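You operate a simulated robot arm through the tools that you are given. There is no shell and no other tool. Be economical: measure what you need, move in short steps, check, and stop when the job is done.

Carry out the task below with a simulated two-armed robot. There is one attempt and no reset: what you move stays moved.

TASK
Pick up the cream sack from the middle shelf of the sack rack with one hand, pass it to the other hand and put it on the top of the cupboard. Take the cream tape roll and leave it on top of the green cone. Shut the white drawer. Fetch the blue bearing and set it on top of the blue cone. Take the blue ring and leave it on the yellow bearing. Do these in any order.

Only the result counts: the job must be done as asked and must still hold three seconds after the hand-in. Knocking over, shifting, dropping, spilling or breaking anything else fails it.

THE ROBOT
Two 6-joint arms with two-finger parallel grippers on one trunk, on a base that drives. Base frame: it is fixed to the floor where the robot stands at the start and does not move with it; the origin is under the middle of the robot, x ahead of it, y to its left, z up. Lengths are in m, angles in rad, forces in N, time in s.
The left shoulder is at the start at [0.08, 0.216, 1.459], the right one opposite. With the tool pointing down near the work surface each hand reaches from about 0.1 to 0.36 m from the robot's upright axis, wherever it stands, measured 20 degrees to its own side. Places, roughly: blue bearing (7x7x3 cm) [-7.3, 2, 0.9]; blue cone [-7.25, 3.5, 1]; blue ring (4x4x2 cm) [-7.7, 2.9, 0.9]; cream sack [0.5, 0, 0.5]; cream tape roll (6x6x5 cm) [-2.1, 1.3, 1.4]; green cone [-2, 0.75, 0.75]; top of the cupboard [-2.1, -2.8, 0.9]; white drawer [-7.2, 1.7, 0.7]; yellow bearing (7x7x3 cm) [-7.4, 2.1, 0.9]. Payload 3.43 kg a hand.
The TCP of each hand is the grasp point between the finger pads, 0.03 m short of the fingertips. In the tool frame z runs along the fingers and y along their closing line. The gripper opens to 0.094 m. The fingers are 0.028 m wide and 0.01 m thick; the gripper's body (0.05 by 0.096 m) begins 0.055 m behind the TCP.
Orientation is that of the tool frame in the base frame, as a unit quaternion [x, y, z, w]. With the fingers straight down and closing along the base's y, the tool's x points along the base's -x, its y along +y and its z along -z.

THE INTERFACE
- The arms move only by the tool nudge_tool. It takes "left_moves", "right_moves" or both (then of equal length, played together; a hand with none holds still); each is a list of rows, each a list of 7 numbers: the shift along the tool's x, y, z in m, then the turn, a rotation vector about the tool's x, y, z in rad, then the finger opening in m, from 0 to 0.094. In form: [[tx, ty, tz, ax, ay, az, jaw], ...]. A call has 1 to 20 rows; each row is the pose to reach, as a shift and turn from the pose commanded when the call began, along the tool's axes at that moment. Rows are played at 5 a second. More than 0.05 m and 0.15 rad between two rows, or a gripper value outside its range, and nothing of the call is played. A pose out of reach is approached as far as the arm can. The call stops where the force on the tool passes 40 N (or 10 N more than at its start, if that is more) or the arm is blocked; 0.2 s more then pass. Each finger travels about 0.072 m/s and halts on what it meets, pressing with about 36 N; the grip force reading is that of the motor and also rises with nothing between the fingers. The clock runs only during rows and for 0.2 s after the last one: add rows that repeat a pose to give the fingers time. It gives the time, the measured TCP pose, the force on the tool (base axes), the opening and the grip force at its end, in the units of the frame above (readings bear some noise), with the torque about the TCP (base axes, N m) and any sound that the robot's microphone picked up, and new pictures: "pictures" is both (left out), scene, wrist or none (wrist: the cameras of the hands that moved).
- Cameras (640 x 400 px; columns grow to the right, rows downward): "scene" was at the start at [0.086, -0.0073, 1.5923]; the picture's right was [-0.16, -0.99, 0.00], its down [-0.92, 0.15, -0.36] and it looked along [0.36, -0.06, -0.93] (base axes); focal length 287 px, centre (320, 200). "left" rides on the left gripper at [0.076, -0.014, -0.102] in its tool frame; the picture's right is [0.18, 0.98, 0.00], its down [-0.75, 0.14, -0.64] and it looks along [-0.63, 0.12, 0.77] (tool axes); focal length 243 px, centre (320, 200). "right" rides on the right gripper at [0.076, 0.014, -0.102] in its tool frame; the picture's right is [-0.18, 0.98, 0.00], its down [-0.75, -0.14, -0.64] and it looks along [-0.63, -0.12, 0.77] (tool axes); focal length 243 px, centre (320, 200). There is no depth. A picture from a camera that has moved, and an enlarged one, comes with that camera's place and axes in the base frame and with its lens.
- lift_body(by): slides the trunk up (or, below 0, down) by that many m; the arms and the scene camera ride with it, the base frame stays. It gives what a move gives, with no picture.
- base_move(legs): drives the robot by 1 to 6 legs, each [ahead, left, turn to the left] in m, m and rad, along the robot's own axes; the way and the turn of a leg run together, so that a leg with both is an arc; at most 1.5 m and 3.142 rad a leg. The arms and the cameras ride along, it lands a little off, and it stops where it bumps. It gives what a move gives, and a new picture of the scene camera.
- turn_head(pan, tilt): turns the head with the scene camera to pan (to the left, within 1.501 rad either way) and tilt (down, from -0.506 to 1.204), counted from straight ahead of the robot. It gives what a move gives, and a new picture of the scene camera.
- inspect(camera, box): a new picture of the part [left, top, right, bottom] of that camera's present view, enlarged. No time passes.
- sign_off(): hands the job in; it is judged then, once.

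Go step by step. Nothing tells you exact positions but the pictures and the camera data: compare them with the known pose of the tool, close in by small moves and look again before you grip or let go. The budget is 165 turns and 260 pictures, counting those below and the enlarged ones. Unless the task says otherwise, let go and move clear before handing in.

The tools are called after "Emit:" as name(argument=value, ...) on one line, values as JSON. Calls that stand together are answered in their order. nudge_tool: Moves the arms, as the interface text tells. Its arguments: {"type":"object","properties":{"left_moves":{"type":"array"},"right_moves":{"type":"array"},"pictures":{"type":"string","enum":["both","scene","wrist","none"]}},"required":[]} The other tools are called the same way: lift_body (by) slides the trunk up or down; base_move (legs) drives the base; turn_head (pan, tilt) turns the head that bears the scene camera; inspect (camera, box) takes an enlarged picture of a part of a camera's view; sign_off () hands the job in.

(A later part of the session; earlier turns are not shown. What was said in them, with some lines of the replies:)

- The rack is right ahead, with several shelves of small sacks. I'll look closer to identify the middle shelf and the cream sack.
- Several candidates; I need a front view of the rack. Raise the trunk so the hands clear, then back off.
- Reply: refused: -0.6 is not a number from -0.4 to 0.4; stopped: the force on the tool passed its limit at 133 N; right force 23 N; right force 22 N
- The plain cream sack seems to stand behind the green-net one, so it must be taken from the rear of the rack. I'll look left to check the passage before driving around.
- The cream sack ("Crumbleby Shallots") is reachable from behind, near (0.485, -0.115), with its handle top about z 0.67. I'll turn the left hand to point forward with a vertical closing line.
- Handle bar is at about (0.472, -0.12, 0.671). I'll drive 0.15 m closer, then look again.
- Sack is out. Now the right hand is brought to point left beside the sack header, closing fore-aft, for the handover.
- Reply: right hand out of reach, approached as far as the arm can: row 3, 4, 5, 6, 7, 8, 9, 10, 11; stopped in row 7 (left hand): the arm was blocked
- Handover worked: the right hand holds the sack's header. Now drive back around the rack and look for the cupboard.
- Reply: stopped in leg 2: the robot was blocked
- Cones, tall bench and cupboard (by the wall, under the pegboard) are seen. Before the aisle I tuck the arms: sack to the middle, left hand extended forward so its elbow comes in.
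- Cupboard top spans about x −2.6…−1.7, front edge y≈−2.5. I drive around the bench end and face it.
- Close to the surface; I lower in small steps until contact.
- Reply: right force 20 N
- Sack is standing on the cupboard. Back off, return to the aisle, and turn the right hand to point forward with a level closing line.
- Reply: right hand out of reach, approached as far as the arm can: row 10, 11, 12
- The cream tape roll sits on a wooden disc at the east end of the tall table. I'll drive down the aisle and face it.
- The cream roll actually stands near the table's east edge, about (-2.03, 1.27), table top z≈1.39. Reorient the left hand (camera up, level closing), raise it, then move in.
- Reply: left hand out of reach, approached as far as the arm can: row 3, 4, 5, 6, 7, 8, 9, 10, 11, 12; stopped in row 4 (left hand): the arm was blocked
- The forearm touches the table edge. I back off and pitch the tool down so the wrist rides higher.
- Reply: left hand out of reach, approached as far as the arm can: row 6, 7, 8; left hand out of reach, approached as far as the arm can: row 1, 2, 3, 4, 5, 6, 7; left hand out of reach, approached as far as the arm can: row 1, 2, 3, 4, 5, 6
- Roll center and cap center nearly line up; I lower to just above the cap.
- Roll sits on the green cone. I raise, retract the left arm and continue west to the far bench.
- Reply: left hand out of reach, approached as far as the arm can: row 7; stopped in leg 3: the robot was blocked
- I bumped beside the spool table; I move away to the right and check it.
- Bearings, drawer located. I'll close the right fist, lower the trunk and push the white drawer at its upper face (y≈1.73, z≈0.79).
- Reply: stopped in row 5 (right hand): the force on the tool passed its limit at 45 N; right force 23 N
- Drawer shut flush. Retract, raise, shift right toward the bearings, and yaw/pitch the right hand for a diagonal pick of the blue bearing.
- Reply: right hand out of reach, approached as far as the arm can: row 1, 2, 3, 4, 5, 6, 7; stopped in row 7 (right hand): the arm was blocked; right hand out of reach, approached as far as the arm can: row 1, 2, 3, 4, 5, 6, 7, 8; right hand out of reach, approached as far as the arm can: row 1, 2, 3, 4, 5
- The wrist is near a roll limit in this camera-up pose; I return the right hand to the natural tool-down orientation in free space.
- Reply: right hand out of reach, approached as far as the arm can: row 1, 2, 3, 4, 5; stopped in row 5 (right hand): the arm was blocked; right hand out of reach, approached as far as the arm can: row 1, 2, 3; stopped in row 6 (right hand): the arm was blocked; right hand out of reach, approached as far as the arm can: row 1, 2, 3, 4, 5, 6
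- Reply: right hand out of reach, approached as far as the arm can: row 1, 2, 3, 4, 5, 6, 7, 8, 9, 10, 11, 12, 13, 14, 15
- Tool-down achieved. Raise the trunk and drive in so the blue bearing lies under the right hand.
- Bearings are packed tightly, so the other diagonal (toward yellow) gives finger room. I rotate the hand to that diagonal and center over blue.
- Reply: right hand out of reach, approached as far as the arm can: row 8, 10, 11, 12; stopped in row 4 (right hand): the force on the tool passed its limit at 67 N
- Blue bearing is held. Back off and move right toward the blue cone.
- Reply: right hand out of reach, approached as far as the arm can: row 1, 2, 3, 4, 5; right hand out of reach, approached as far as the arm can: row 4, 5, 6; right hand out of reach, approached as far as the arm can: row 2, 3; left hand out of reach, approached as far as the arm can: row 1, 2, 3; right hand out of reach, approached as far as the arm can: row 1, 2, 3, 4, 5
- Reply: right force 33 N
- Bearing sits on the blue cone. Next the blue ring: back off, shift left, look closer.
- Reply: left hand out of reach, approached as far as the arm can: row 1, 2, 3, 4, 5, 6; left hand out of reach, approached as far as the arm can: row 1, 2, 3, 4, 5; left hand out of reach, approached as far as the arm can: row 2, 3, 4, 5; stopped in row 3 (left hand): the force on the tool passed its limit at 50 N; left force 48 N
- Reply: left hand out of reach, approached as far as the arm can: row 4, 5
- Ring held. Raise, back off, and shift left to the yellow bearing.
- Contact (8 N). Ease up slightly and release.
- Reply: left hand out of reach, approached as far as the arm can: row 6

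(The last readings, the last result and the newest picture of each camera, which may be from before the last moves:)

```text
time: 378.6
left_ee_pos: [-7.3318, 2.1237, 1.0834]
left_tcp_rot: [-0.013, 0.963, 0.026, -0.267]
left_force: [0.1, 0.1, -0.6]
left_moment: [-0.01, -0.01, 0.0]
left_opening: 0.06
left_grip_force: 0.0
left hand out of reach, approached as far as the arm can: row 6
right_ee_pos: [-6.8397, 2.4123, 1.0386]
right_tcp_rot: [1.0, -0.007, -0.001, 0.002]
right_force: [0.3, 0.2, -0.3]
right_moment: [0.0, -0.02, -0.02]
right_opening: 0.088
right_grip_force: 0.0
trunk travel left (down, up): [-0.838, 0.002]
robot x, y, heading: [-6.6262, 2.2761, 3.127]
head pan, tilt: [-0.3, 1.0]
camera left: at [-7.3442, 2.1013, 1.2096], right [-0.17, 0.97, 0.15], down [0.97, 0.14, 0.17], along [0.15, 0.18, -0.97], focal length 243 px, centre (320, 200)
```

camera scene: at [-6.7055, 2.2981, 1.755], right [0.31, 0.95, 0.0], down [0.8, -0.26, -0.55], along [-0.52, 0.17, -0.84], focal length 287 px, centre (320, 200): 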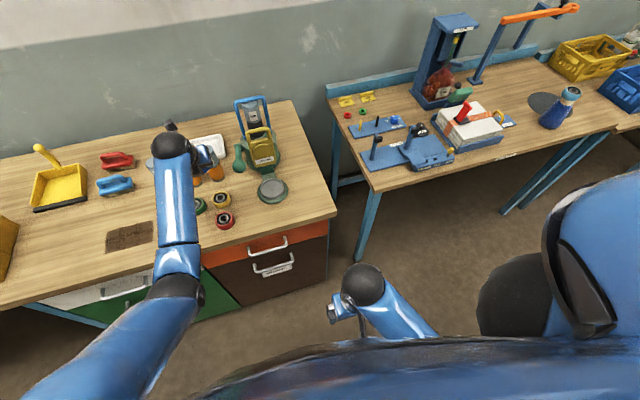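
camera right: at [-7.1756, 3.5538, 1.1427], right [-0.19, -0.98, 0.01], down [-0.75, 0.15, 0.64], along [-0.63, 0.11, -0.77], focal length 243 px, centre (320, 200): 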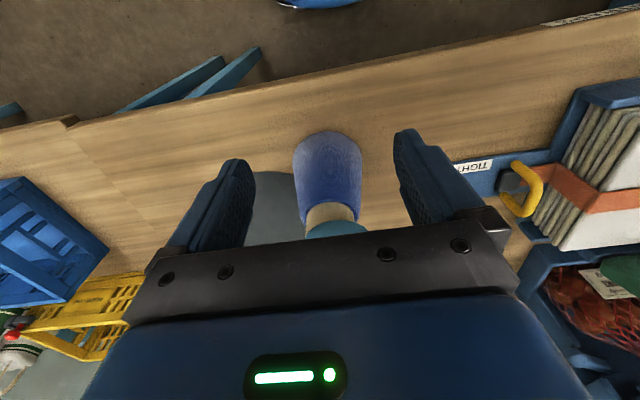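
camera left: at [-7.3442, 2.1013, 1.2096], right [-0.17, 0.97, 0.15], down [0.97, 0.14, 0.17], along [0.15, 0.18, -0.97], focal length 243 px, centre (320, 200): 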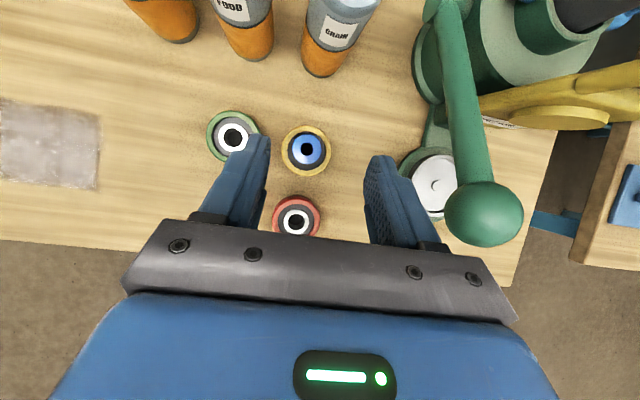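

Ring lies on the yellow bearing. Back off and take a final look.

Emit:
base_move(legs=[[-0.28, 0, 0]])

Emit:
inspect(camera="scene", box=[60, 60, 640, 320])

```text
time: 380.4
left_ee_pos: [-7.0823, 2.118, 1.0827]
left_tcp_rot: [-0.014, 0.963, 0.027, -0.266]
left_force: [0.0, -0.5, 0.6]
left_moment: [-0.01, 0.02, 0.02]
left_opening: 0.0601
left_grip_force: 0.1
right_ee_pos: [-6.5934, 2.4082, 1.0394]
right_tcp_rot: [1.0, -0.007, 0.0, 0.003]
right_force: [1.2, 0.8, 0.2]
right_moment: [0.02, 0.05, 0.02]
right_opening: 0.0882
right_grip_force: 0.1
trunk travel left (down, up): [-0.838, 0.002]
robot x, y, heading: [-6.3739, 2.2698, 3.131]
head pan, tilt: [-0.3, 1.0]
stopped in leg 1: the robot was blocked; the commanded pose is now the measured one
camera scene: at [-6.4718, 2.2938, 1.754], right [0.3, 0.95, 0.0], down [0.8, -0.26, -0.54], along [-0.51, 0.16, -0.84], focal length 287 px, centre (320, 200)
```

scene: 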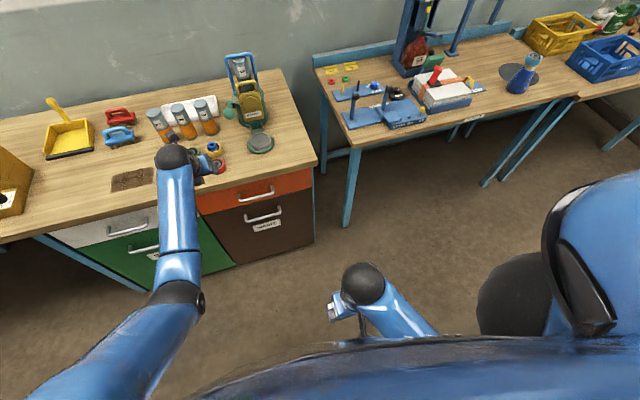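

```text
1.10 times, centred on (350, 190) of scene
camera zoom: at [-6.4718, 2.2938, 1.754], right [0.3, 0.95, 0.0], down [0.8, -0.26, -0.54], along [-0.51, 0.16, -0.84], focal length 317 px, centre (287, 211)
```

zoom: 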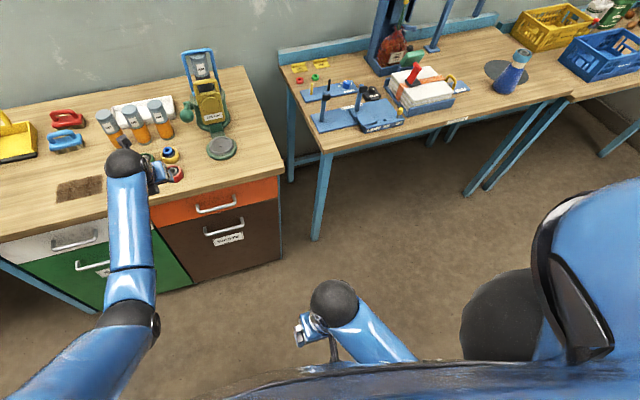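

Emit:
base_move(legs=[[0.04, 0, 0]])

Emit:
inspect(camera="scene", box=[140, 90, 268, 170])

```text
time: 381.3
left_ee_pos: [-7.1112, 2.1186, 1.0884]
left_tcp_rot: [-0.014, 0.962, 0.026, -0.271]
left_force: [0.8, -0.1, 0.4]
left_moment: [-0.01, 0.06, -0.01]
left_opening: 0.0599
left_grip_force: 0.3
right_ee_pos: [-6.6227, 2.4091, 1.0418]
right_tcp_rot: [1.0, -0.006, -0.004, 0.002]
right_force: [1.6, -0.7, 0.7]
right_moment: [-0.03, 0.08, 0.01]
right_opening: 0.0879
right_grip_force: 0.0
trunk travel left (down, up): [-0.838, 0.002]
robot x, y, heading: [-6.4166, 2.2698, 3.131]
head pan, tilt: [-0.3, 1.0]
camera scene: at [-6.4942, 2.2942, 1.7551], right [0.3, 0.95, 0.0], down [0.8, -0.26, -0.55], along [-0.52, 0.17, -0.84], focal length 287 px, centre (320, 200)
```

scene: 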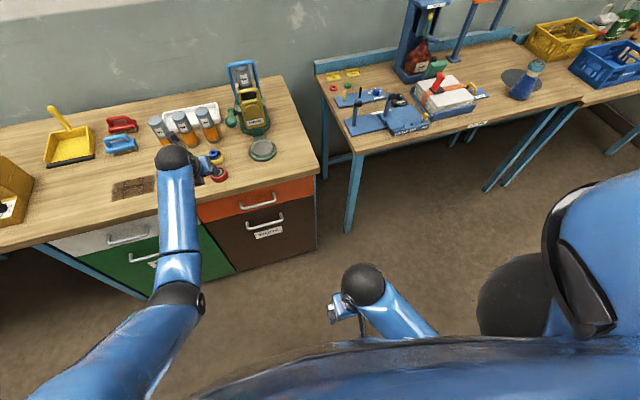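

```text
5.00 times, centred on (204, 130) of scene
camera zoom: at [-6.4942, 2.2942, 1.7551], right [0.3, 0.95, 0.0], down [0.8, -0.26, -0.55], along [-0.52, 0.17, -0.84], focal length 1436 px, centre (900, 550)
```

zoom: 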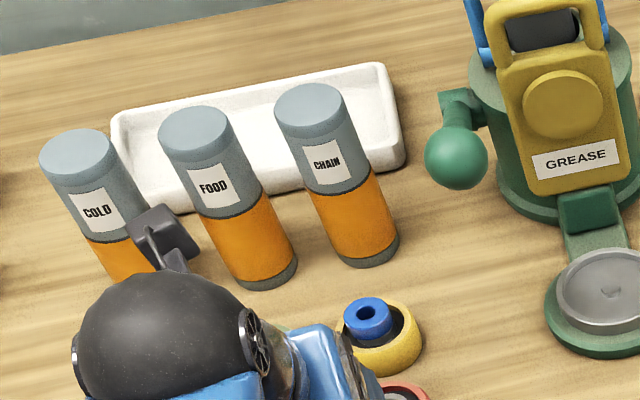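

The blue ring sits on the yellow bearing, the blue bearing on the blue cone, the drawer is shut, and both hands are clear. I hand in now.

Emit:
sign_off()

```text
The job is handed in.
```

I finished all five tasks and handed the job in, but the base stopped against something three times on the way, so I can't rule out that something else shifted.

- **Cream sack:** I took it with the left hand, passed it to the right, and stood it on the cupboard top.
- **Cream tape roll:** it is on the green cone.
- **White drawer:** it is pushed shut, flush with the cabinet.
- **Blue bearing:** it is on the blue cone.
- **Blue ring:** it is on the yellow bearing.

The base was blocked beside the sack rack, at the spool table, and near the end at what was probably the small table with jars. After the rack stop, the rack looked undisturbed. I never got a clear view of the spool table or the jar table afterwards.

The right fingers also hit the bearing bench at 67 N while reaching for the blue bearing, and the left fingers hit the second bench at 50 N while reaching for the ring. I saw nothing move either time.
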